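You operate a simulated robot arm through the tools that you are given. There is no shell and no other tool.

Carry out the task below with a simulated robot arm. There is one attempt and no reset: what you move stays moved.

## Task
Wipe up the toast crumbs under the yellow cup with the sponge.
Fine: stand the cup aside on the counter in the corner, wipe, keep the sponge off plugs and sockets if it is wet, then put sponge and cup back where they were. What is to be rubbed or washed off counts as gone when no trace of it is left.

The check looks at the end state, three seconds after you hand in, the way a careful person would. Anything else that was tipped, shoved, dropped, spilled or broken makes it a failure.

## Robot
A 7-joint arm with a two-finger gripper, fixed in place. Base frame: the origin is at the foot of the arm, x ahead of it, y to its left, z up; the work surface is at about z = 0. Lengths are in mm, angles in rad, forces in N, time in s.
With the tool pointing down near the work surface it reaches from about 220 to 560 mm from the base axis. Its first joint turns from -2.897 to 2.897 rad. Payload 1.2 kg.
The TCP is the grasp point between the finger pads, 22 mm short of the fingertips. In the tool frame z runs along the fingers and y along their closing line. The gripper opens to 92 mm; its body begins 65 mm behind the TCP.
Orientation is that of the tool frame in the base frame, as a unit quaternion [x, y, z, w]. With the fingers straight down and closing along the base's y, the tool's x points along the base's -x, its y along +y and its z along -z.

## Interface
- The arm moves only by the tool arm_command. Its argument "steps" is a list of rows, each an object (a shift or turn left out is 0, a gripper value left out holds the last) with "delta_pos": the shift along the tool's x, y, z in units of 40 mm (1.0 is 40 mm), a list of three; "angular": the turn, a rotation vector about the tool's x, y, z in units of 4 degrees (1.0 is 4 degrees), a list of three; "gripper": the gripper command, from -1 (fully open) to 1 (shut), values between in proportion. In form: [{"delta_pos": [tx, ty, tz], "angular": [ax, ay, az], "gripper": gripper}, ...]. A call has 1 to 20 rows; each row shifts and turns the commanded pose from where the row before left it, along the tool's axes as they then stand. A call with a number of a shift or a turn outside -1 to 1 is refused whole. Rows are played at 5 a second. More than 50 mm and 0.15 rad between two rows, or a gripper value outside its range, and nothing of the call is played. A pose out of reach is approached as far as the arm can. The call stops where the force on the tool passes 40 N (or 10 N more than at its start, if that is more) or the arm is blocked; 0.2 s more then pass. Each finger travels about 143.6 mm/s and halts on what it meets, pressing with about 26 N; the grip force reading is that of the motor and also rises with nothing between the fingers. The clock runs only during rows and for 0.2 s after the last one: add rows that do not move to give the fingers time. The reply holds the time, the measured pose of the TCP, the force on the tool along the base axes, the opening and the grip force, in the units named above and with some noise, with the torque about the TCP (base axes, N m) and any sound that the robot's microphone picked up, and new pictures: "views" is both (left out), scene, wrist or none.
- Cameras (640 x 400 px; columns grow to the right, rows downward): "scene" is fixed at [222.1, 500, 585]; the picture's right is [-0.91, -0.42, 0.00], its down [-0.22, 0.48, -0.85] and it looks along [0.35, -0.77, -0.53] (base axes); focal length 316 px, centre (320, 200). "wrist" rides on the gripper at [71, 19, -102] in the tool frame; the picture's right is [-0.26, 0.97, 0.00], its down [-0.75, -0.20, -0.63] and it looks along [-0.60, -0.16, 0.78] (tool axes); focal length 280 px, centre (320, 200).
- pixel_to_xyz(camera, pixels): for up to 12 pixels [column, row] of the newest picture of that camera ("zoom" is the newest enlarged one), the place [x, y, z] in the base frame of the surface seen there, good to about 2 mm. It takes no simulated time.
- enlarge(camera, box): a new picture of the part [left, top, right, bottom] of that camera's present view, enlarged. It takes no simulated time.
- hand_in(): hands the job in; it is judged then, once.

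Leave the gripper open and the arm clear of the work at the hand-in unless told otherwise.

The tools are called after "Call:" as name(argument=value, ...) on one line, values as JSON. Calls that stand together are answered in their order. arm_command: Moves the arm, as the interface text tells. Its arguments: {"type":"object","properties":{"steps":{"type":"array","items":{"type":"object","properties":{"delta_pos":{"type":"array","items":{"type":"number"}},"angular":{"type":"array","items":{"type":"number"}},"gripper":{"type":"number"}}}},"views":{"type":"string","enum":["both","scene","wrist","none"]}},"required":["steps"]} The other tools are called the same way: pixel_to_xyz (camera, pixels) gives the place of the surface under pixels of a picture; enlarge (camera, box) takes an enlarged picture of a part of a camera's view; hand_in () hands the job in.

At the start:

```text
time_s: 0.0
tcp_pos: [342.1, -128.8, 246.9]
tcp_rot: [0.0, 1.0, -0.001, 0.0]
contact_force: [1.1, 0.3, 0.2]
wrist_torque: [0.02, -0.03, -0.04]
width: 91.9
grasp_force: 0.0
```

scene: 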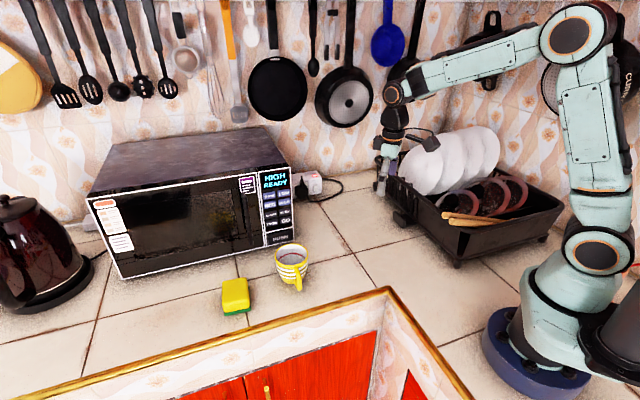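
wrist: 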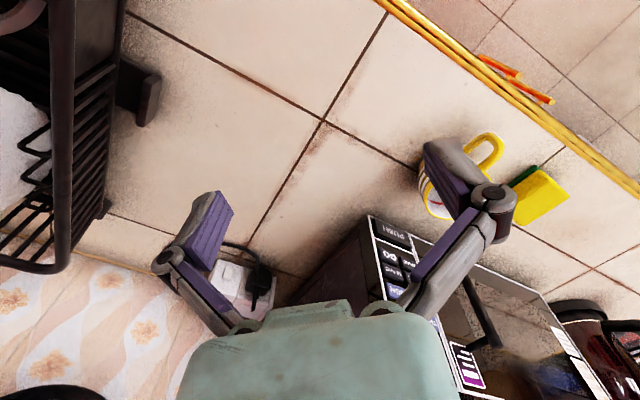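

I see the yellow-and-white cup at about (292, 265) and the sponge at about (236, 296) in the scene picture, with a plug and socket near (310, 185). First I'll enlarge the area around the cup and sponge to look more closely.

Call:
enlarge(camera="scene", box=[200, 220, 360, 320])

Call:
pixel_to_xyz(camera="scene", pixels=[[292, 250], [292, 265], [278, 270], [300, 290], [236, 285], [225, 300], [247, 300], [236, 313], [222, 312], [248, 280], [330, 270], [265, 300]])

```text
4.00 times, centred on (280, 270) of scene
```

zoom: 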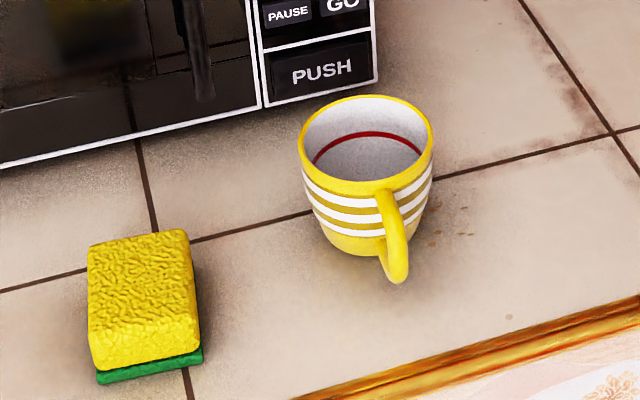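

```text
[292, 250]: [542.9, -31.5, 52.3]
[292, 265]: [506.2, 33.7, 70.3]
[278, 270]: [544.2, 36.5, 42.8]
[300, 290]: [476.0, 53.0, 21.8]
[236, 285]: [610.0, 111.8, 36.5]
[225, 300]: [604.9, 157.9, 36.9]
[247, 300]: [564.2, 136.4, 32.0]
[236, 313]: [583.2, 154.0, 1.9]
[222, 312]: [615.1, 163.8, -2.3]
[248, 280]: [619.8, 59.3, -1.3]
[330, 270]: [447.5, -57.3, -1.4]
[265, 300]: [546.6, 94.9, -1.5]
```

The cup stands near (512, 20), the sponge near (590, 137), which is at the edge of reach, and brown specks show to the right of the cup at zoom (430–470, 215–250). I'll enlarge the cup and crumbs further to see whether the cup holds anything and where the crumbs lie.

Call:
enlarge(camera="scene", box=[268, 240, 332, 280])

Call:
enlarge(camera="scene", box=[260, 260, 340, 310])

Call:
enlarge(camera="wrist", box=[400, 100, 592, 220])

```text
10.00 times, centred on (300, 260) of scene
```

zoom: 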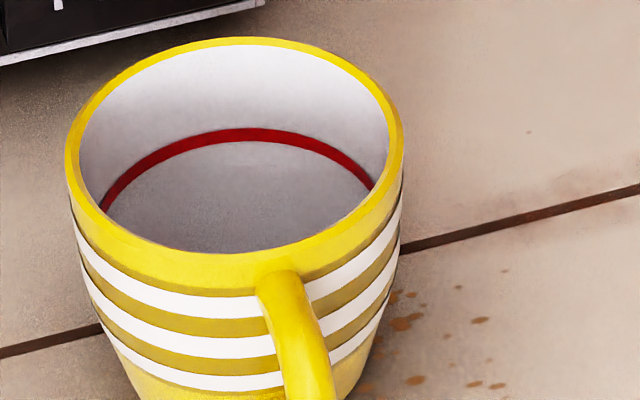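

```text
8.00 times, centred on (300, 285) of scene
```

zoom: 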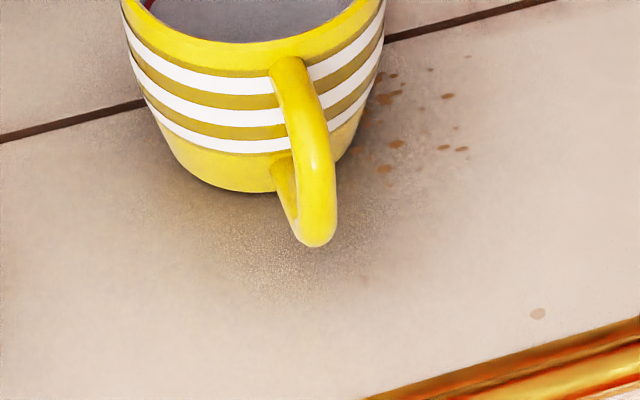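

```text
3.33 times, centred on (496, 160) of wrist
```

zoom: 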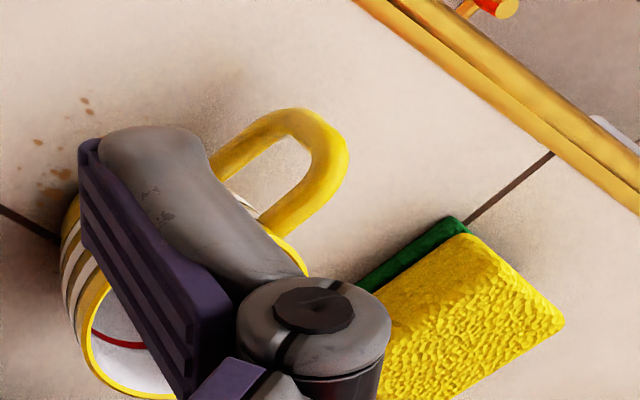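

The cup looks hollow with a red line inside, and the specks run from its foot out to about scene (318, 279), plus one lone mark near (327, 299). I'll read positions of the cup rim, its inside, the handle and the specks.

Call:
pixel_to_xyz(camera="scene", pixels=[[291, 256], [291, 259], [291, 262], [286, 258], [297, 258], [291, 244], [291, 265], [275.2, 256], [307.8, 256], [295.5, 269], [299.5, 280], [301, 314]])

Call:
pixel_to_xyz(camera="scene", pixels=[[308.1, 272.1], [316, 272.1], [309.6, 278], [315.4, 278.5], [317.6, 278.6], [308, 281.1], [304.6, 278.7], [327.1, 299.1], [290, 308], [314, 270], [291, 308.5], [285, 283]])

Call:
enlarge(camera="scene", box=[204, 270, 268, 310])

```text
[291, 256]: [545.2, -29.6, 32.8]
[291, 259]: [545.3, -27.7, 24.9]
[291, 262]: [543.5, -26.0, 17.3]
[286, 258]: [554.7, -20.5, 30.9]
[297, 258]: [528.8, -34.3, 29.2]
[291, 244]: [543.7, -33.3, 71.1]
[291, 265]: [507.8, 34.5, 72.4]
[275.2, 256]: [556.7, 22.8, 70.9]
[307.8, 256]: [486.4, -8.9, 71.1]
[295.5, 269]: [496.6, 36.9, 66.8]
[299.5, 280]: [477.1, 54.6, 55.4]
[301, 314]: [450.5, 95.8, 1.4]
```

```text
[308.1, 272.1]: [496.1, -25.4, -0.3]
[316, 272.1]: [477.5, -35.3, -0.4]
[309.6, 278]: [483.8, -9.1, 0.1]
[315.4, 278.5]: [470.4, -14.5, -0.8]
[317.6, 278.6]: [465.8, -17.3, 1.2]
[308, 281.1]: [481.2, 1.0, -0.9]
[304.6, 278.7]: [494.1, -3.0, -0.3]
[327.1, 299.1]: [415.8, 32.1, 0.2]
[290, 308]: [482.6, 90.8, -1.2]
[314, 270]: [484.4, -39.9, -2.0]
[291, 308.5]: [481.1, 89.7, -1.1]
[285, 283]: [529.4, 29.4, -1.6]
```

```text
10.00 times, centred on (236, 290) of scene
```

zoom: 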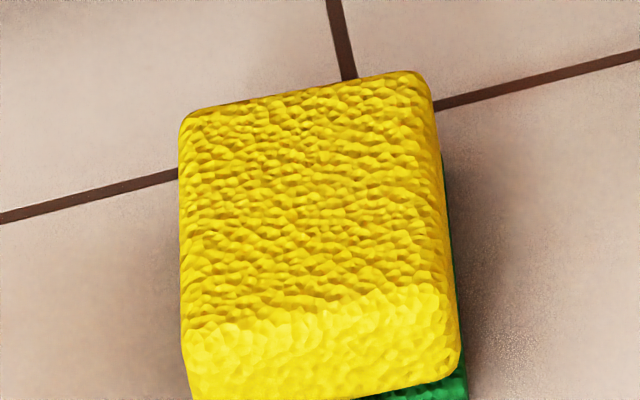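

The inside reading drops continuously to z≈17 along the far wall, so the cup is empty; its rim is at z≈71, centred near (522, 4), with the handle pointing to (477, 54). Next I'll read the sponge's corners, the microwave's front edge, the counter rim and the free corner area.

Call:
pixel_to_xyz(camera="scene", pixels=[[223.5, 283], [245.5, 279.5], [247, 297], [224, 301], [224, 309], [247, 307.5], [249.5, 309], [251, 300], [249, 290], [226, 313.5], [248, 310], [235, 292]])

Call:
pixel_to_xyz(camera="scene", pixels=[[294, 242], [294, 244.5], [264, 251], [230, 258], [200, 264], [122, 280], [294, 220], [345, 250], [370, 262], [385, 290], [350, 220], [400, 250]])

Call:
pixel_to_xyz(camera="scene", pixels=[[200, 347], [250, 328], [300, 315], [340, 302], [380, 290], [420, 330], [455, 255], [400, 220], [310, 180], [320, 195], [85, 280], [60, 300]])

```text
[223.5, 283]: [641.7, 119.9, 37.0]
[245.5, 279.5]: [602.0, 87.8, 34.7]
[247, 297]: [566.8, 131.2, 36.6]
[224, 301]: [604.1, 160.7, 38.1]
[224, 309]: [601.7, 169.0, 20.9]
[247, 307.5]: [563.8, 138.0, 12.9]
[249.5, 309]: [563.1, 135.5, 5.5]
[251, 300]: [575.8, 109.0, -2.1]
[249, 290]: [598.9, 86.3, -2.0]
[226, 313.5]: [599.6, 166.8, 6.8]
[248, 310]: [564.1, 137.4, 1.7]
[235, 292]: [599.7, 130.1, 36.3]
```

```text
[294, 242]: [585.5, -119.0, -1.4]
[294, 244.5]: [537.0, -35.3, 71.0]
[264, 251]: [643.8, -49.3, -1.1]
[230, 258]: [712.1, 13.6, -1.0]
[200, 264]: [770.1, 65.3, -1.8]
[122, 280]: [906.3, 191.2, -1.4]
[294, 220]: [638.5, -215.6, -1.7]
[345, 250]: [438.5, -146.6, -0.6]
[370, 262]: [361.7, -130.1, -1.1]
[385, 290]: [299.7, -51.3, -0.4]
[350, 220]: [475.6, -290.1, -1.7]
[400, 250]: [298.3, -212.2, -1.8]
```

```text
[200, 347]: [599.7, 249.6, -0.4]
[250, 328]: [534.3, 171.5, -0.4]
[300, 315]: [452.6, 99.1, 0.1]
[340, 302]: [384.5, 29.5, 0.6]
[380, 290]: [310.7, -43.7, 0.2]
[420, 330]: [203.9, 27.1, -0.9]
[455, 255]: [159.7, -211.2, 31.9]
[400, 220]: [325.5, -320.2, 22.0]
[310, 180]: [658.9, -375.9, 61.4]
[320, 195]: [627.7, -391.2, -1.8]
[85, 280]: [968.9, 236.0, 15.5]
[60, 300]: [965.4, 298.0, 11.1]
```

Readings: the sponge top is about 55×65 mm centred near (604, 126) with top at z≈37; the microwave front runs from about (581, -107) at azimuth 42°, over 80 mm behind the cup; the counter rim runs through (452, 99) and (534, 171). The handle points along azimuth ≈132°, so I'll turn the tool 48° (closing line at azimuth 42°, clear of the handle) up here first, with the gripper open.

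Call:
arm_command(steps=[{"angular": [0, 0, 1], "gripper": -1}, {"angular": [0, 0, 1]}, {"angular": [0, 0, 1]}, {"angular": [0, 0, 1]}, {"angular": [0, 0, 1]}, {"angular": [0, 0, 1]}, {"angular": [0, 0, 1]}, {"angular": [0, 0, 1]}, {"angular": [0, 0, 1]}, {"angular": [0, 0, 1]}, {"angular": [0, 0, 1]}, {"angular": [0, 0, 1]}, {}], views="both")

```text
time_s: 2.8
tcp_pos: [341.8, -130.3, 248.7]
tcp_rot: [0.408, 0.913, 0.001, -0.001]
contact_force: [0.2, -0.4, -0.7]
wrist_torque: [-0.01, 0.01, -0.01]
width: 92.0
grasp_force: 0.1
```

scene: 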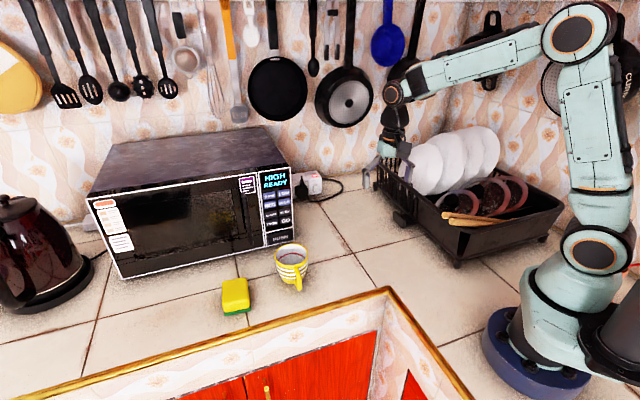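
wrist: 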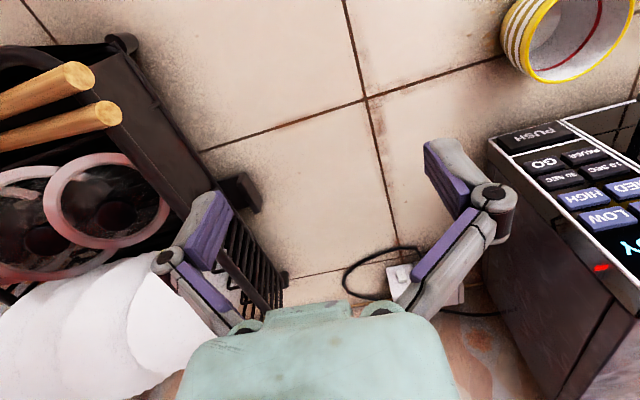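

The tool is turned as wanted, closing line at azimuth 42°. Next I move along that line to above the cup at about (522, 4), ending at z≈170, well above its rim.

Call:
arm_command(steps=[{"delta_pos": [-0.072, 0.8, 0]}, {"delta_pos": [-0.072, 0.8, 0.2]}, {"delta_pos": [-0.072, 0.8, 0.3]}, {"delta_pos": [-0.072, 0.8, 0.3]}, {"delta_pos": [-0.072, 0.8, 0.4]}, {"delta_pos": [-0.072, 0.8, 0.4]}, {"delta_pos": [-0.072, 0.8, 0.37]}, {}, {}], views="both")

```text
time_s: 4.8
tcp_pos: [522.5, 3.4, 168.7]
tcp_rot: [0.406, 0.914, 0.0, -0.001]
contact_force: [-0.6, 0.0, 0.0]
wrist_torque: [0.01, -0.01, 0.05]
width: 92.1
grasp_force: 0.2
```

scene: 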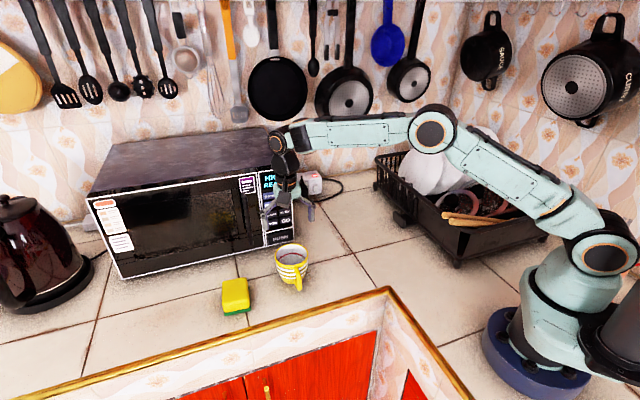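
wrist: 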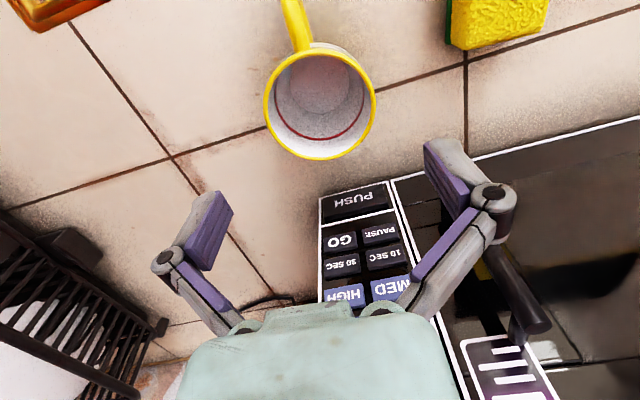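

The cup is seen from above in the wrist picture, rim spanning about (264–376, 45–160), handle at (297, 25). I'll measure the rim with this camera to centre the fingers.

Call:
pixel_to_xyz(camera="wrist", pixels=[[267, 104], [373.5, 100], [320, 157], [319, 48], [282, 140], [358, 140], [282, 66], [357, 64], [296, 20], [300, 35], [320, 90], [326, 75]])

Call:
enlarge(camera="wrist", box=[200, 0, 456, 160])

```text
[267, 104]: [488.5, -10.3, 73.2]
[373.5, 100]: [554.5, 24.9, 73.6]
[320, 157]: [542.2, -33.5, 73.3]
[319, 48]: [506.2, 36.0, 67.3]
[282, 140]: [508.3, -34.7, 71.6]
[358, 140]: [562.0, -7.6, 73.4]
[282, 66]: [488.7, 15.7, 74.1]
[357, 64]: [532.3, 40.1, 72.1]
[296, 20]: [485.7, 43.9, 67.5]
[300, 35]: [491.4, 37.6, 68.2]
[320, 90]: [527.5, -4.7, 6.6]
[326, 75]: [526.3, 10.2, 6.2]
```

```text
2.50 times, centred on (328, 80) of wrist
```

zoom: 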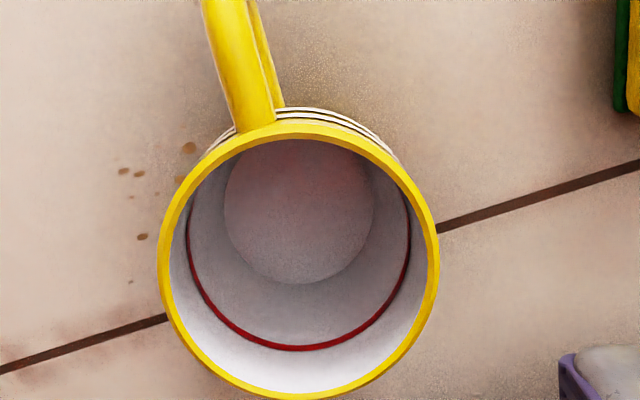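

The rim fits a circle centred at (524.3, 1.3) of about 78 mm diameter, bottom inside at z≈6, so it is empty, and the handle points at 132°. I shift 3 mm along tool -x and go down part of the way, to z≈90, before checking the clearance of the fingers.

Call:
arm_command(steps=[{"delta_pos": [-0.07, 0, 0.5]}, {"delta_pos": [0, 0, 0.5]}, {"delta_pos": [0, 0, 0.5]}, {"delta_pos": [0, 0, 0.4]}, {}, {}], views="both")

```text
time_s: 6.2
tcp_pos: [524.9, 2.6, 92.4]
tcp_rot: [0.407, 0.913, -0.001, 0.0]
contact_force: [-0.1, -0.1, -0.1]
wrist_torque: [0.01, -0.01, -0.02]
width: 91.7
grasp_force: 0.0
```

scene: 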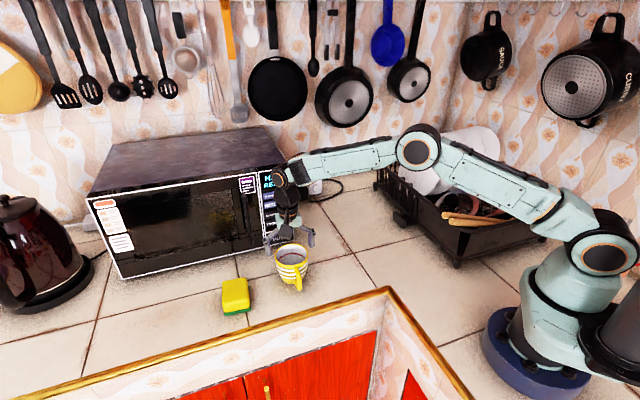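
wrist: 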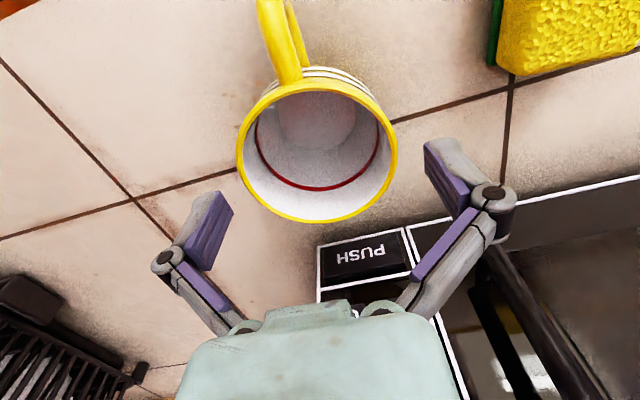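

The fingertips straddle the rim (pads at about (430, 145) and (220, 195)), and the cup centre sits about 1.5 mm to the tool's -y. I correct that and lower to z≈50, leaving the tips about 28 mm above the counter.

Call:
arm_command(steps=[{"delta_pos": [-0.015, -0.035, 0]}, {"delta_pos": [0, 0, 0.3]}, {"delta_pos": [0, 0, 0.3]}, {"delta_pos": [0, 0, 0.3]}, {"delta_pos": [0, 0, 0.16]}, {}, {}], views="both")

```text
time_s: 7.8
tcp_pos: [523.4, 1.8, 49.1]
tcp_rot: [0.407, 0.913, 0.0, 0.0]
contact_force: [-0.3, 0.0, -0.4]
wrist_torque: [0.0, 0.01, -0.01]
width: 92.1
grasp_force: 0.1
```

scene: 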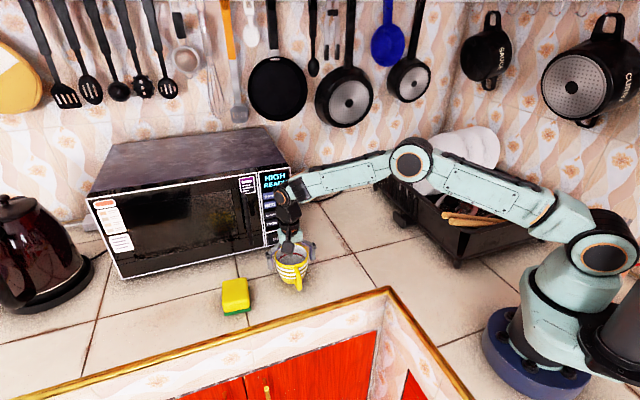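
wrist: 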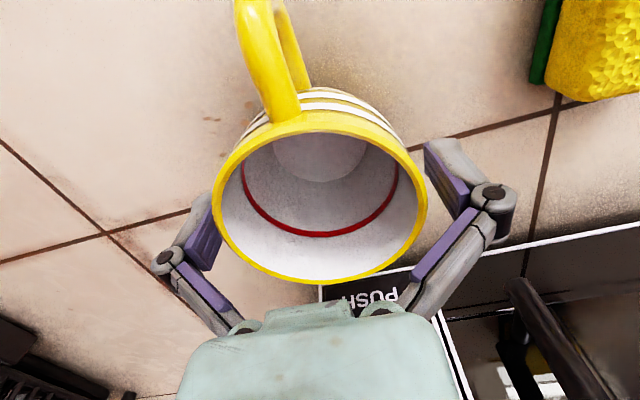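

No contact on the way down; the cup stands between the pads. I close the fingers gently towards 68 mm so they halt on the ~77 mm cup, with a few still rows for time.

Call:
arm_command(steps=[{"gripper": -0.65}, {"gripper": -0.5}, {}, {}], views="wrist")

```text
time_s: 8.8
tcp_pos: [523.6, 1.5, 50.5]
tcp_rot: [0.407, 0.914, 0.0, 0.001]
contact_force: [-1.5, -0.9, 6.9]
wrist_torque: [0.08, -0.03, 0.02]
width: 83.4
grasp_force: 26.1
```

wrist: 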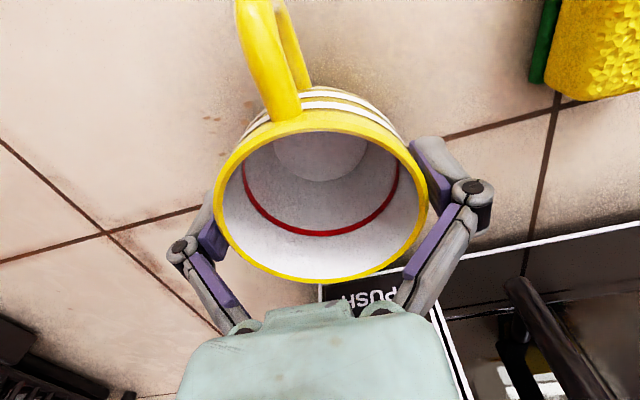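

The fingers stopped at 83.4 mm with 6.9 N pushing up on the tool, so the inclined links above the pads are resting on the rim rather than the pads gripping the wall. I open again and raise about 12 mm so the rim lies within the pads.

Call:
arm_command(steps=[{"gripper": -1}, {}, {"delta_pos": [0, 0, -0.15]}, {"delta_pos": [0, 0, -0.15]}, {}, {}], views="both")

```text
time_s: 10.2
tcp_pos: [524.2, 2.6, 61.5]
tcp_rot: [0.407, 0.913, 0.0, 0.001]
contact_force: [-0.5, -0.1, -0.8]
wrist_torque: [-0.02, 0.02, -0.01]
width: 92.1
grasp_force: 0.1
```

scene: 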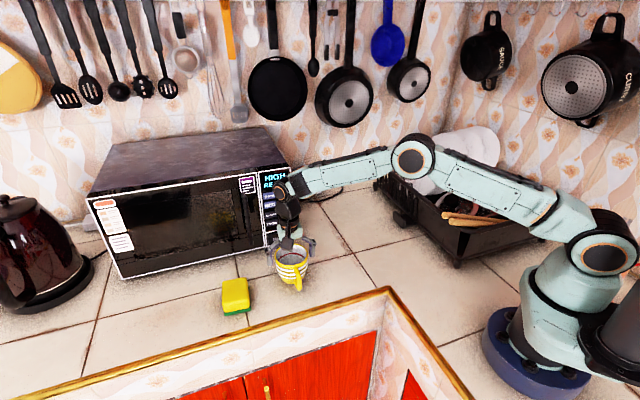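
wrist: 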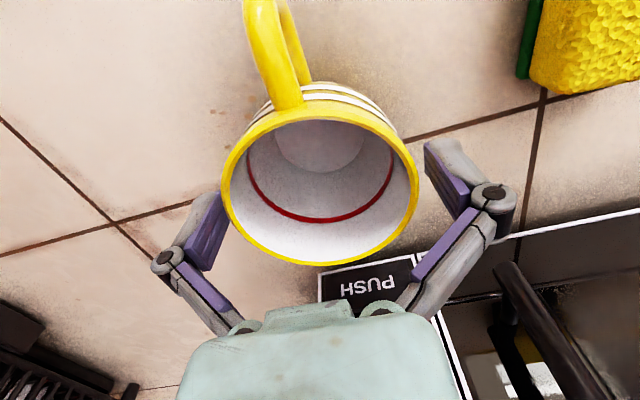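

The cup has not moved and the rim now lies about 12 mm above the grasp point, inside the pads. I close again.

Call:
arm_command(steps=[{"gripper": -0.75}, {"gripper": -0.5}, {}, {}], views="wrist")

```text
time_s: 11.2
tcp_pos: [524.0, 2.9, 61.6]
tcp_rot: [0.407, 0.913, -0.001, 0.0]
contact_force: [-4.4, -1.4, 9.8]
wrist_torque: [-0.04, 0.16, -0.01]
width: 83.9
grasp_force: 26.3
```

wrist: 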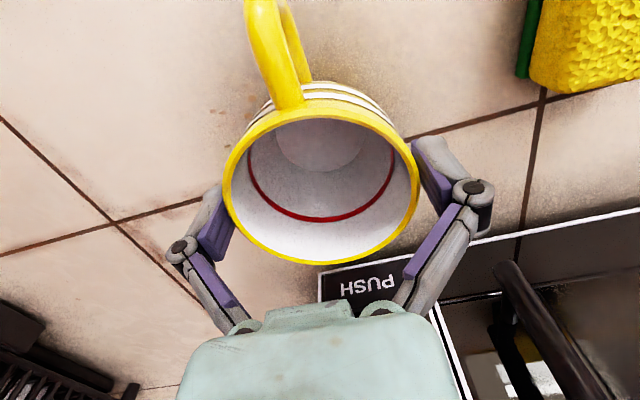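

Width again 83.9 mm with 26 N grip: the true outer rim is probably nearer 82–84 mm than my fit. I'll look closely at the contact before lifting.

Call:
enlarge(camera="scene", box=[252, 210, 332, 310])

Call:
enlarge(camera="wrist", box=[160, 100, 480, 300])

Call:
pixel_to_xyz(camera="wrist", pixels=[[226, 205], [225, 190], [418, 172], [419, 190], [320, 263], [300, 260], [350, 258], [415, 205], [233, 225], [224, 250], [432, 165], [210, 240]])

```text
4.00 times, centred on (292, 260) of scene
```

zoom: 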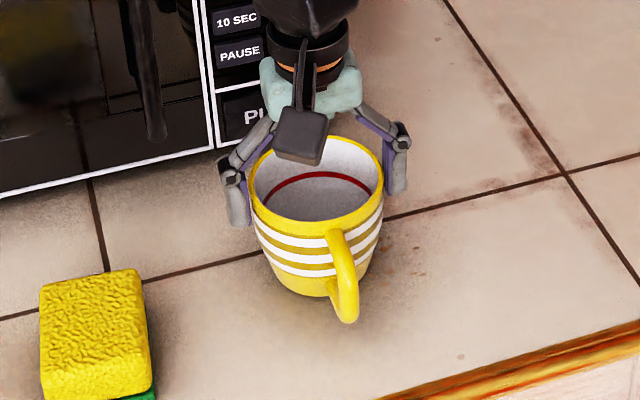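

```text
2.00 times, centred on (320, 200) of wrist
```

zoom: 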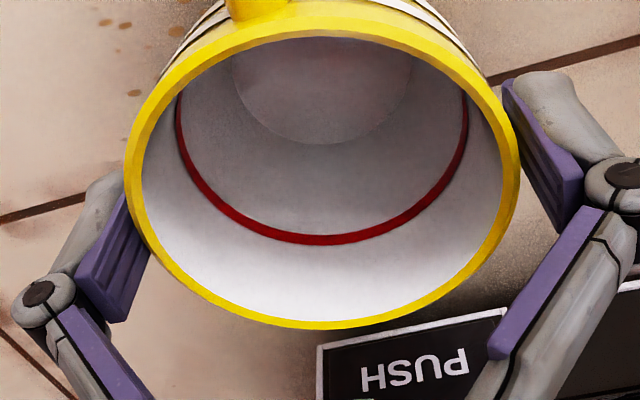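

```text
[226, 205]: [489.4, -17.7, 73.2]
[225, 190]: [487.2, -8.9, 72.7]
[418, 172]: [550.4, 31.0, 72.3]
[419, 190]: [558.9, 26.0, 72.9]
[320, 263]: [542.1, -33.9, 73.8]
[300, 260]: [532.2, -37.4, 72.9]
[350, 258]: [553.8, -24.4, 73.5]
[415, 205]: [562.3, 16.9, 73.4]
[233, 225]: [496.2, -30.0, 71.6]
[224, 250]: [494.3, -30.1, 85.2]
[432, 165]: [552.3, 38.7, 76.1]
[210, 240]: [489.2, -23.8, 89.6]
```

The pads touch the rim on both sides, clear of the handle. I try a slow 10 mm lift to test whether the cup comes along.

Call:
arm_command(steps=[{"delta_pos": [0, 0, -0.1]}, {"delta_pos": [0, 0, -0.1]}, {"delta_pos": [0, 0, -0.1]}, {}], views="both")

```text
time_s: 12.2
tcp_pos: [524.6, 2.2, 73.3]
tcp_rot: [0.407, 0.914, 0.001, 0.0]
contact_force: [-0.5, -0.1, -1.9]
wrist_torque: [-0.01, 0.0, -0.01]
width: 83.6
grasp_force: 26.1
```

scene: 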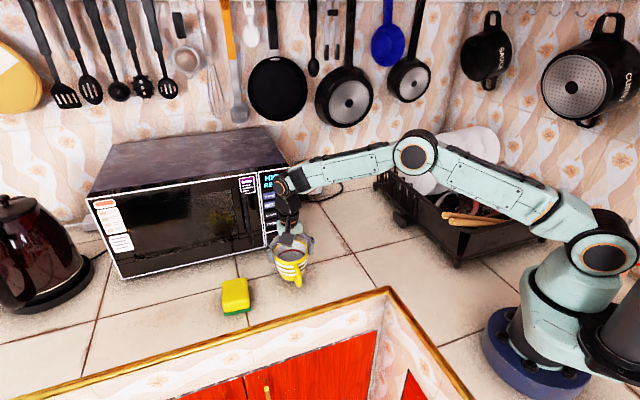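
wrist: 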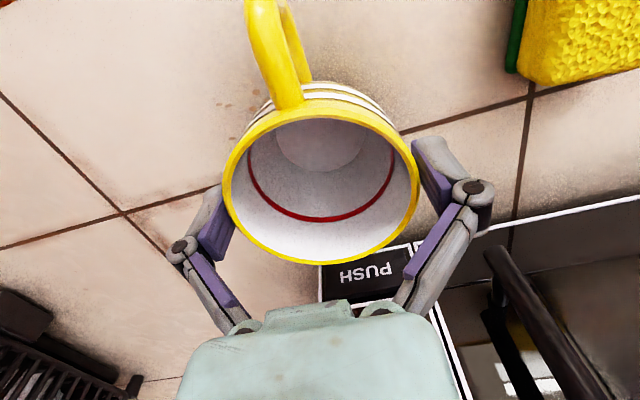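

The cup rises with the gripper (about 2 N weight, same place between the pads). I lift 40 mm more and carry it to the free corner spot near (420, -150), staying level in the same orientation.

Call:
arm_command(steps=[{"delta_pos": [0, 0, -0.5]}, {"delta_pos": [0, 0, -0.5]}, {"delta_pos": [-0.108, -0.449, 0]}, {"delta_pos": [-0.216, -0.898, 0]}, {"delta_pos": [-0.216, -0.898, 0]}, {"delta_pos": [-0.216, -0.898, 0]}, {"delta_pos": [-0.216, -0.898, 0]}, {"delta_pos": [-0.108, -0.449, 0]}, {}, {}], views="both")

```text
time_s: 14.4
tcp_pos: [417.4, -149.5, 114.7]
tcp_rot: [0.406, 0.914, 0.0, 0.0]
contact_force: [0.5, 0.1, -1.3]
wrist_torque: [0.02, 0.01, 0.01]
width: 83.5
grasp_force: 25.9
```

scene: 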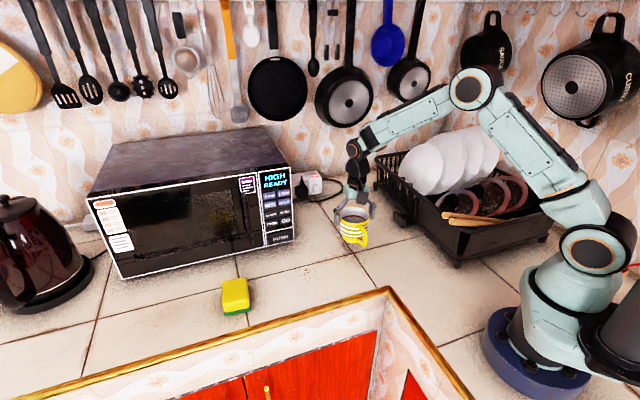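
wrist: 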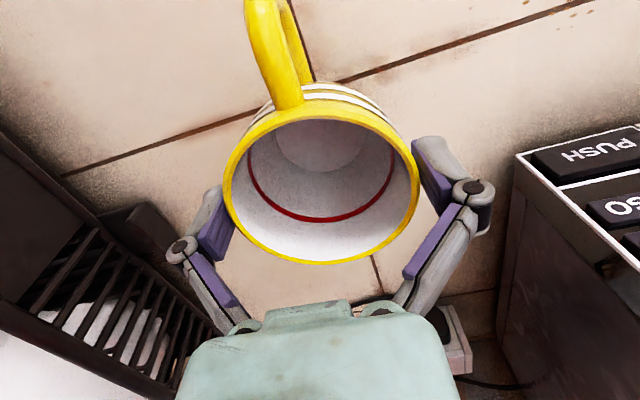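

The cup hangs level over bare tile near (417, -150). I check distances to the rack's side at wrist (100, 215) and the floor around it before lowering.

Call:
pixel_to_xyz(camera="wrist", pixels=[[95, 230], [150, 215], [170, 300], [205, 130], [450, 330], [465, 370], [400, 300], [240, 300], [160, 170], [520, 160], [60, 175], [350, 290]])

Call:
enlarge(camera="scene", box=[260, 180, 420, 280])

Call:
enlarge(camera="scene", box=[252, 240, 332, 290])

```text
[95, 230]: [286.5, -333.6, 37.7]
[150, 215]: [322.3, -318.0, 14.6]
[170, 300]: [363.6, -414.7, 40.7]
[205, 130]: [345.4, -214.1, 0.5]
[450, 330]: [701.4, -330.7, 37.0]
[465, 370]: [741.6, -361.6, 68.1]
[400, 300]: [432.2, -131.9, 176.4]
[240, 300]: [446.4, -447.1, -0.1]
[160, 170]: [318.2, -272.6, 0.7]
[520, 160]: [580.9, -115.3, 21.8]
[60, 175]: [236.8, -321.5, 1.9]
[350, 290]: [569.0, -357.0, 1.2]
```

```text
4.00 times, centred on (340, 230) of scene
```

zoom: 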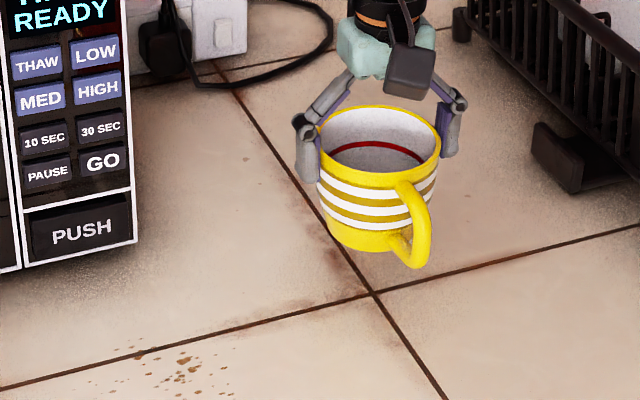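

```text
8.00 times, centred on (292, 265) of scene
```

zoom: 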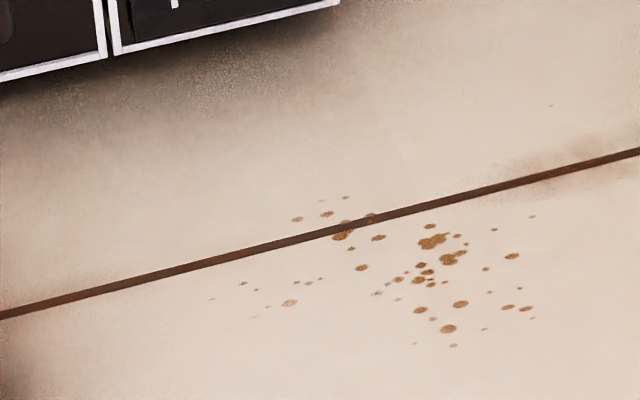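

Rack and microwave are more than 120 mm away, and the crumbs are now bare: zoom (210–535, 195–350), i.e. scene (278–319, 264–284). I lower the cup 52 mm to the same height it stood at.

Call:
arm_command(steps=[{"delta_pos": [0, 0, 0.4]}, {"delta_pos": [0, 0, 0.4]}, {"delta_pos": [0, 0, 0.3]}, {"delta_pos": [0, 0, 0.12]}, {}, {}], views="none")

Call:
pixel_to_xyz(camera="zoom", pixels=[[212, 298], [243, 283], [298, 218], [346, 197], [371, 217], [342, 235], [289, 302], [255, 317], [447, 328], [453, 345], [525, 308], [532, 216]])

```text
time_s: 15.8
tcp_pos: [418.9, -150.2, 65.5]
tcp_rot: [0.406, 0.914, 0.0, 0.001]
contact_force: [-1.0, 0.5, -2.4]
wrist_torque: [-0.01, -0.02, 0.02]
width: 83.6
grasp_force: 25.7
```

```text
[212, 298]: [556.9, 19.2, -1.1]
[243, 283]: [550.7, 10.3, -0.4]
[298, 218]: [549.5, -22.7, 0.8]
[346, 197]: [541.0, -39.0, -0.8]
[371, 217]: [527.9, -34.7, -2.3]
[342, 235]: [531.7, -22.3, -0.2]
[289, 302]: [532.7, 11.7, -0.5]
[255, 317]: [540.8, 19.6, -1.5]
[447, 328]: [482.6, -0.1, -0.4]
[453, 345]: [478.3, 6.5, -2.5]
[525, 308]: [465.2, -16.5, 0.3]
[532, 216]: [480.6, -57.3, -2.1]
```

Crumbs span x 465–557 and y -57 to 20. The cup's foot is still about 3–4 mm up; I lower that bit and watch for contact.

Call:
arm_command(steps=[{"delta_pos": [0, 0, 0.04]}, {"delta_pos": [0, 0, 0.04]}, {}, {}], views="scene")

```text
time_s: 16.8
tcp_pos: [419.1, -150.3, 62.2]
tcp_rot: [0.407, 0.914, 0.001, 0.0]
contact_force: [0.0, 1.0, -1.9]
wrist_torque: [0.0, -0.03, -0.01]
width: 83.6
grasp_force: 25.9
```

scene: 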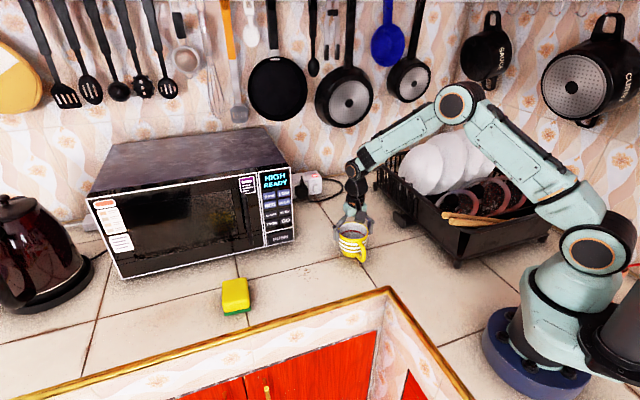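

The force still shows the full weight hanging (-1.9 N), so it has not touched yet. I lower in 0.8 mm steps.

Call:
arm_command(steps=[{"delta_pos": [0, 0, 0.02]}, {}, {"delta_pos": [0, 0, 0.02]}, {}, {}], views="none")

```text
time_s: 18.0
tcp_pos: [418.3, -149.6, 60.3]
tcp_rot: [0.407, 0.914, 0.0, 0.001]
contact_force: [-2.3, 1.8, 12.1]
wrist_torque: [-0.06, -0.04, -0.01]
width: 83.5
grasp_force: 25.8
```

Now the foot presses on the tile (12 N). I ease up 0.6 mm, open the fingers fully, then look.

Call:
arm_command(steps=[{"delta_pos": [0, 0, -0.015]}, {}, {"gripper": -0.85}, {"gripper": -1}, {}, {}], views="both")

```text
time_s: 19.4
tcp_pos: [419.4, -150.8, 61.2]
tcp_rot: [0.407, 0.913, 0.0, -0.001]
contact_force: [0.5, 0.8, 0.6]
wrist_torque: [0.03, 0.01, 0.03]
width: 92.0
grasp_force: 0.0
```

scene: 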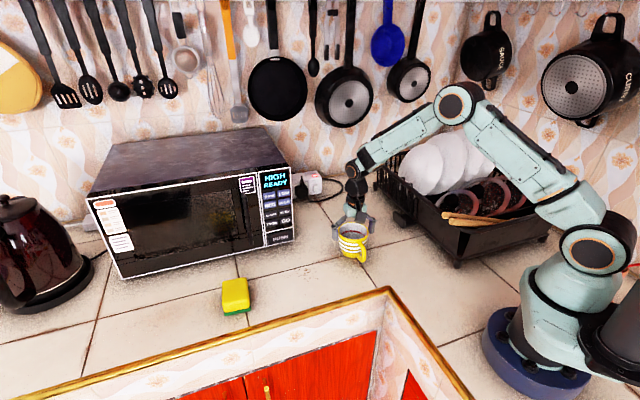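
wrist: 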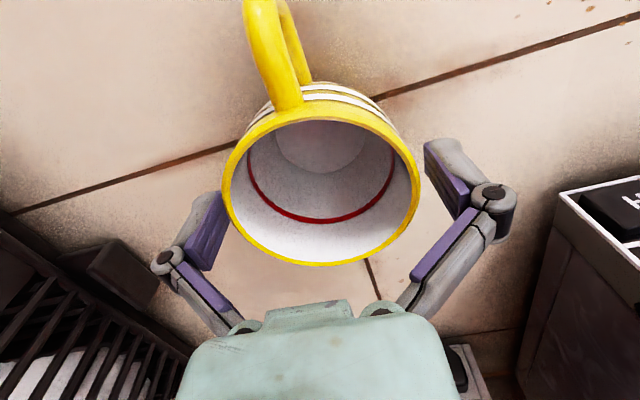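

The cup stands free in the corner, fingers open at 92 mm. I go straight up 100 mm and then start turning the tool back (-88° in all) so the closing line will lie along the sponge's long side at azimuth ≈130°.

Call:
arm_command(steps=[{"delta_pos": [0, 0, -0.4]}, {"delta_pos": [0, 0, -0.7]}, {"delta_pos": [0, 0, -0.7]}, {"delta_pos": [0, 0, -0.7]}, {"angular": [0, 0, -1]}, {"angular": [0, 0, -1]}, {"angular": [0, 0, -1]}, {"angular": [0, 0, -1]}, {"angular": [0, 0, -1]}, {"angular": [0, 0, -1]}, {"angular": [0, 0, -1]}, {"angular": [0, 0, -1]}, {"angular": [0, 0, -1]}, {"angular": [0, 0, -1]}, {"angular": [0, 0, -1]}, {"angular": [0, 0, -1]}, {"angular": [0, 0, -1]}, {"angular": [0, 0, -1]}, {"angular": [0, 0, -1]}, {}], views="scene")

```text
time_s: 23.6
tcp_pos: [418.7, -149.7, 161.3]
tcp_rot: [-0.105, 0.994, 0.0, 0.0]
contact_force: [0.2, 0.2, 1.0]
wrist_torque: [-0.01, -0.01, -0.03]
width: 92.2
grasp_force: 0.1
```

scene: 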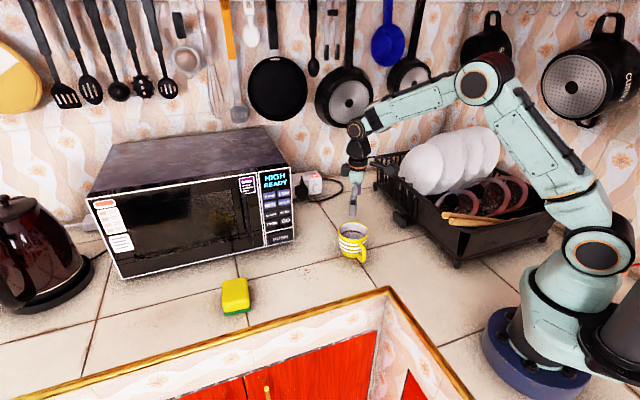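

The cup stays upright as the arm leaves. I finish the turn (28° more) and travel to about (530, 90) at z≈161 to look down at the sponge.

Call:
arm_command(steps=[{"angular": [0, 0, -1]}, {"angular": [0, 0, -1]}, {"angular": [0, 0, -1]}, {"angular": [0, 0, -1]}, {"angular": [0, 0, -1]}, {"angular": [0, 0, -1]}, {"angular": [0, 0, -1]}, {"delta_pos": [-0.857, 0.404, 0]}, {"delta_pos": [-0.857, 0.404, 0]}, {"delta_pos": [-0.857, 0.404, 0]}, {"delta_pos": [-0.857, 0.404, 0]}, {"delta_pos": [-0.857, 0.404, 0]}, {"delta_pos": [-0.857, 0.404, 0]}, {"delta_pos": [-0.857, 0.404, 0]}, {}, {}], views="both")

```text
time_s: 27.0
tcp_pos: [531.9, 92.8, 161.6]
tcp_rot: [-0.342, 0.94, 0.0, 0.0]
contact_force: [0.0, -0.2, -0.3]
wrist_torque: [0.01, 0.01, 0.0]
width: 92.1
grasp_force: 0.1
```

scene: 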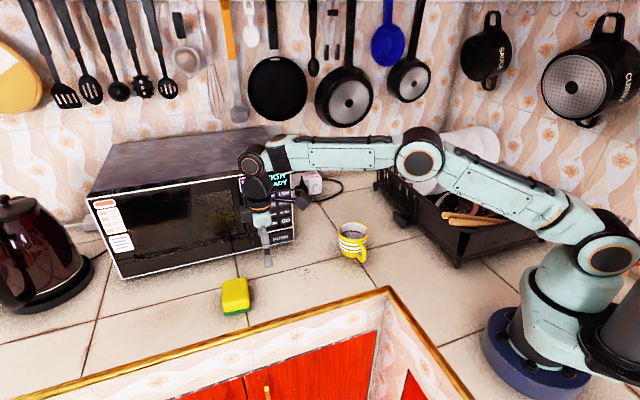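
wrist: 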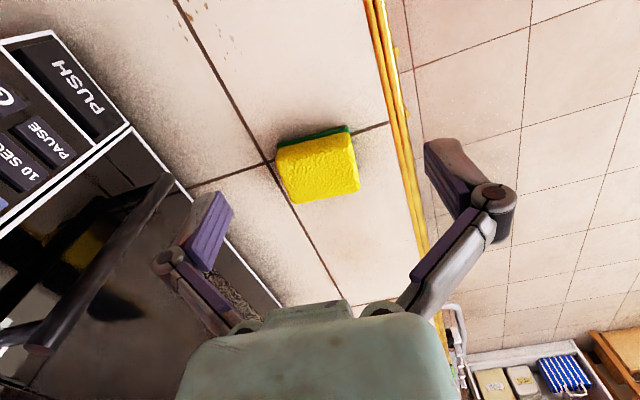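

The sponge is now in view at wrist (318, 165), with a strip of green showing on its near side. I enlarge it and measure its corners.

Call:
enlarge(camera="wrist", box=[240, 110, 400, 210])

Call:
pixel_to_xyz(camera="wrist", pixels=[[279, 151], [348, 137], [357, 187], [294, 200], [280, 143], [347, 128], [349, 131], [318, 167], [352, 160], [285, 178], [325, 195], [360, 190]])

```text
4.00 times, centred on (320, 160) of wrist
```

zoom: 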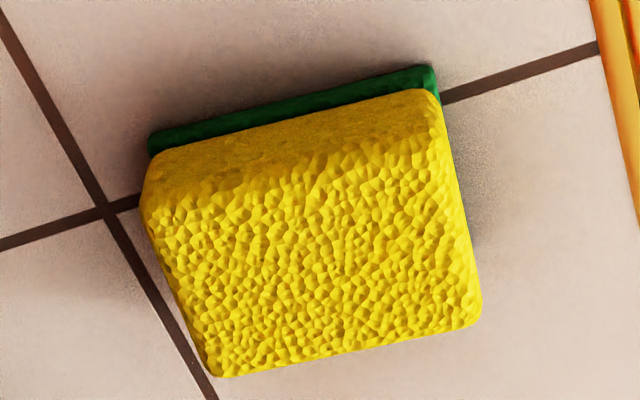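

```text
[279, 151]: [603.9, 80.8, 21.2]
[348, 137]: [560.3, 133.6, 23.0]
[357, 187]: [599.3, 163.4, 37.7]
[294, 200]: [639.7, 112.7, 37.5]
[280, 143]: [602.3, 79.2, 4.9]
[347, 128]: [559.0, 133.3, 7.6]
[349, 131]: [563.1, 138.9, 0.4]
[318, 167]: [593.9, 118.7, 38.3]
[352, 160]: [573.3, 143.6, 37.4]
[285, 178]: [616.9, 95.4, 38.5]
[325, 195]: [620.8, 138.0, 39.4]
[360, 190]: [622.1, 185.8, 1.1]
```

The sponge measures about 71×55×38 mm, centred at (601.7, 124.1), long side at azimuth 129°. That is 614 mm from the base, so I'll tilt the tool outward 28° about its closing line (tool y) here at z≈161, after a 1° yaw correction.

Call:
arm_command(steps=[{"angular": [0, 0, 0.25]}, {"angular": [0, -1, 0]}, {"angular": [0, -1, 0]}, {"angular": [0, -1, 0]}, {"angular": [0, -1, 0]}, {"angular": [0, -1, 0]}, {"angular": [0, -1, 0]}, {"angular": [0, -1, 0]}, {}, {}], views="both")

```text
time_s: 29.2
tcp_pos: [529.3, 90.9, 160.1]
tcp_rot: [-0.324, 0.915, 0.081, 0.228]
contact_force: [-0.2, -0.3, 0.8]
wrist_torque: [0.0, -0.03, -0.03]
width: 91.9
grasp_force: 0.1
```

scene: 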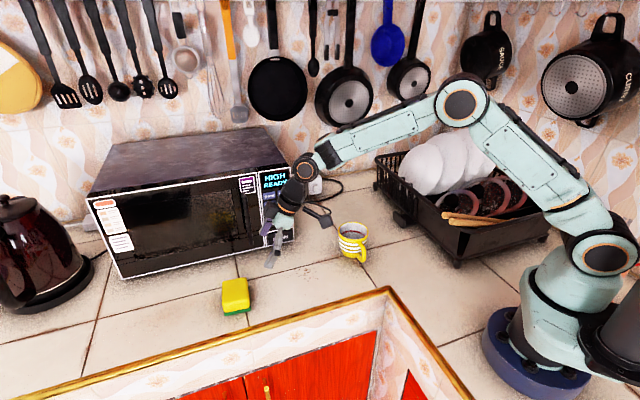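
wrist: 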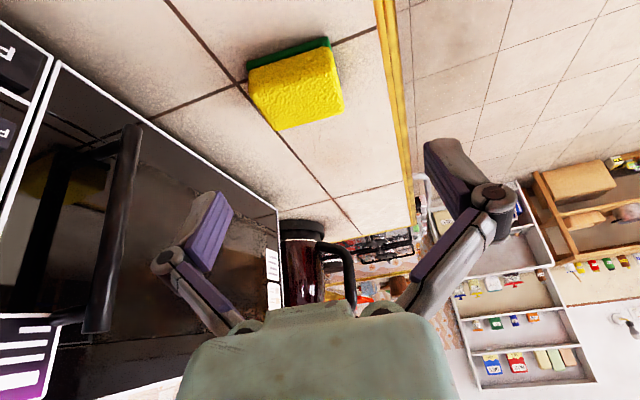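

The tilt is as commanded (tool z at azimuth 39°, 28° off vertical). I now move to a hover about 110 mm high over the sponge centre.

Call:
arm_command(steps=[{"delta_pos": [-0.27, -0.1225, 0.4975]}, {"delta_pos": [-0.27, -0.1225, 0.4975]}, {"delta_pos": [-0.27, -0.1225, 0.4975]}, {"delta_pos": [-0.27, -0.1225, 0.4975]}, {}, {}], views="both")

```text
time_s: 30.6
tcp_pos: [600.5, 123.5, 113.1]
tcp_rot: [-0.325, 0.914, 0.081, 0.228]
contact_force: [0.7, 0.6, 0.1]
wrist_torque: [-0.03, -0.02, -0.01]
width: 91.9
grasp_force: 0.0
```

scene: 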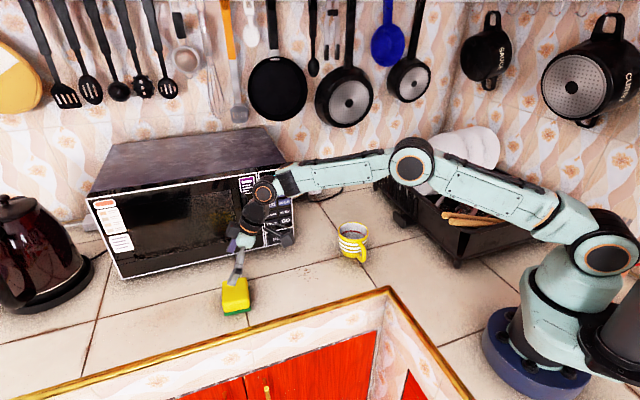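
wrist: 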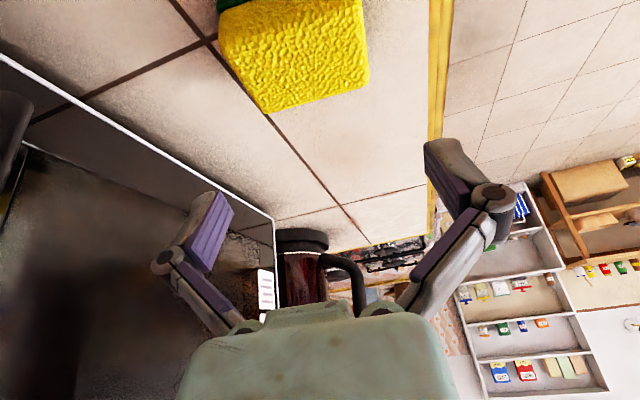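

Position (600.5, 123.5, 113) reached and centred to within 1 mm on the sponge. I lower straight down about 53 mm to bring the tips level with the sponge top, then check.

Call:
arm_command(steps=[{"delta_pos": [0.207, 0, 0.39]}, {"delta_pos": [0.207, 0, 0.39]}, {"delta_pos": [0.207, 0, 0.39]}, {}, {}], views="both")

```text
time_s: 31.8
tcp_pos: [601.7, 123.7, 58.2]
tcp_rot: [-0.323, 0.915, 0.081, 0.228]
contact_force: [-0.1, -0.1, 0.1]
wrist_torque: [0.01, 0.02, 0.02]
width: 92.3
grasp_force: 0.0
```

scene: 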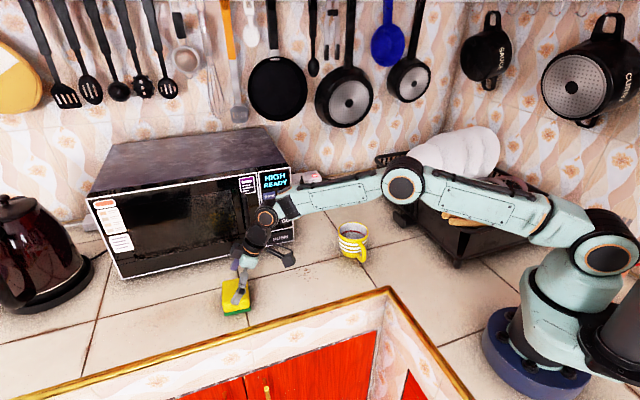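
wrist: 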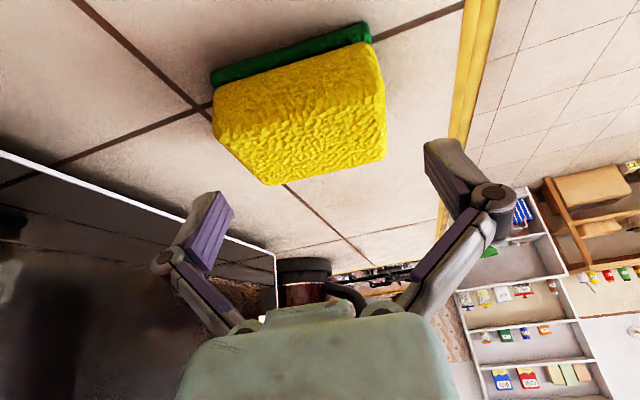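

Still free of contact; the sponge lies between the finger paths. I lower 26 mm more to z≈32, which leaves the tips about 8 mm above the tile.

Call:
arm_command(steps=[{"delta_pos": [0.1525, 0, 0.287]}, {"delta_pos": [0.1525, 0, 0.287]}, {}, {}], views="both")

```text
time_s: 32.8
tcp_pos: [600.7, 123.5, 30.9]
tcp_rot: [-0.324, 0.915, 0.08, 0.228]
contact_force: [-0.2, 0.7, -0.4]
wrist_torque: [-0.01, 0.01, 0.01]
width: 92.0
grasp_force: 0.1
```

scene: 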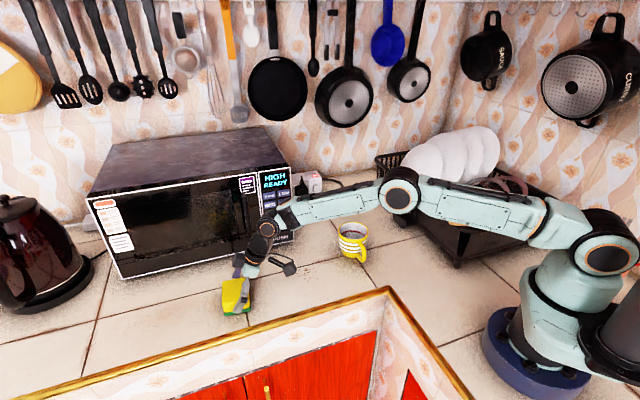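
wrist: 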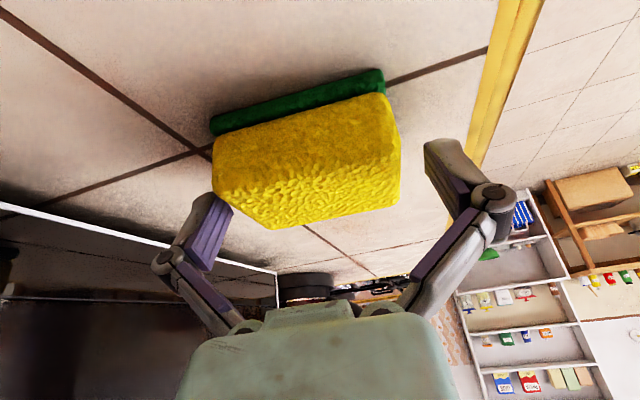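

No contact yet. The right gap looks larger than the left, so I measure the sponge ends and pads before closing, to avoid pushing the sponge.

Call:
pixel_to_xyz(camera="wrist", pixels=[[216, 165], [216, 145], [396, 160], [394, 120], [388, 100], [384, 75], [213, 125], [225, 195], [232, 212], [428, 165], [440, 185], [222, 230]])

Call:
enlarge(camera="scene", box=[204, 240, 300, 320])

Call:
enlarge(camera="wrist", box=[160, 50, 480, 250])

```text
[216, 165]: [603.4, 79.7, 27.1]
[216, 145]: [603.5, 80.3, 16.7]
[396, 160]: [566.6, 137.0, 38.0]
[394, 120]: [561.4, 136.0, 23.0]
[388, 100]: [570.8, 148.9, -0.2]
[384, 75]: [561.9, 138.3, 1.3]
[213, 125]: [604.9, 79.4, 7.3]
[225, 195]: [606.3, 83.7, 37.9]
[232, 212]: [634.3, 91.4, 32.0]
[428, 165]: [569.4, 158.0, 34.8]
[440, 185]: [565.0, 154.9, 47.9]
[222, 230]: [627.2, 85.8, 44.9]
```

```text
5.00 times, centred on (252, 280) of scene
```

zoom: 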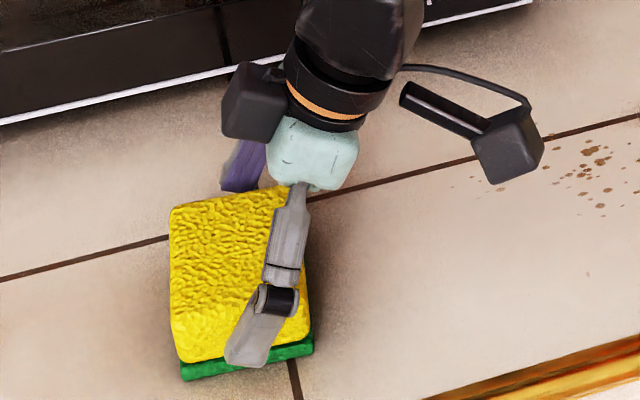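

```text
2.00 times, centred on (320, 150) of wrist
```

zoom: 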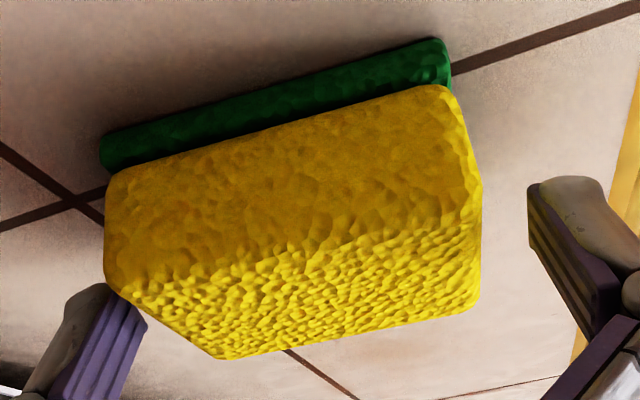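

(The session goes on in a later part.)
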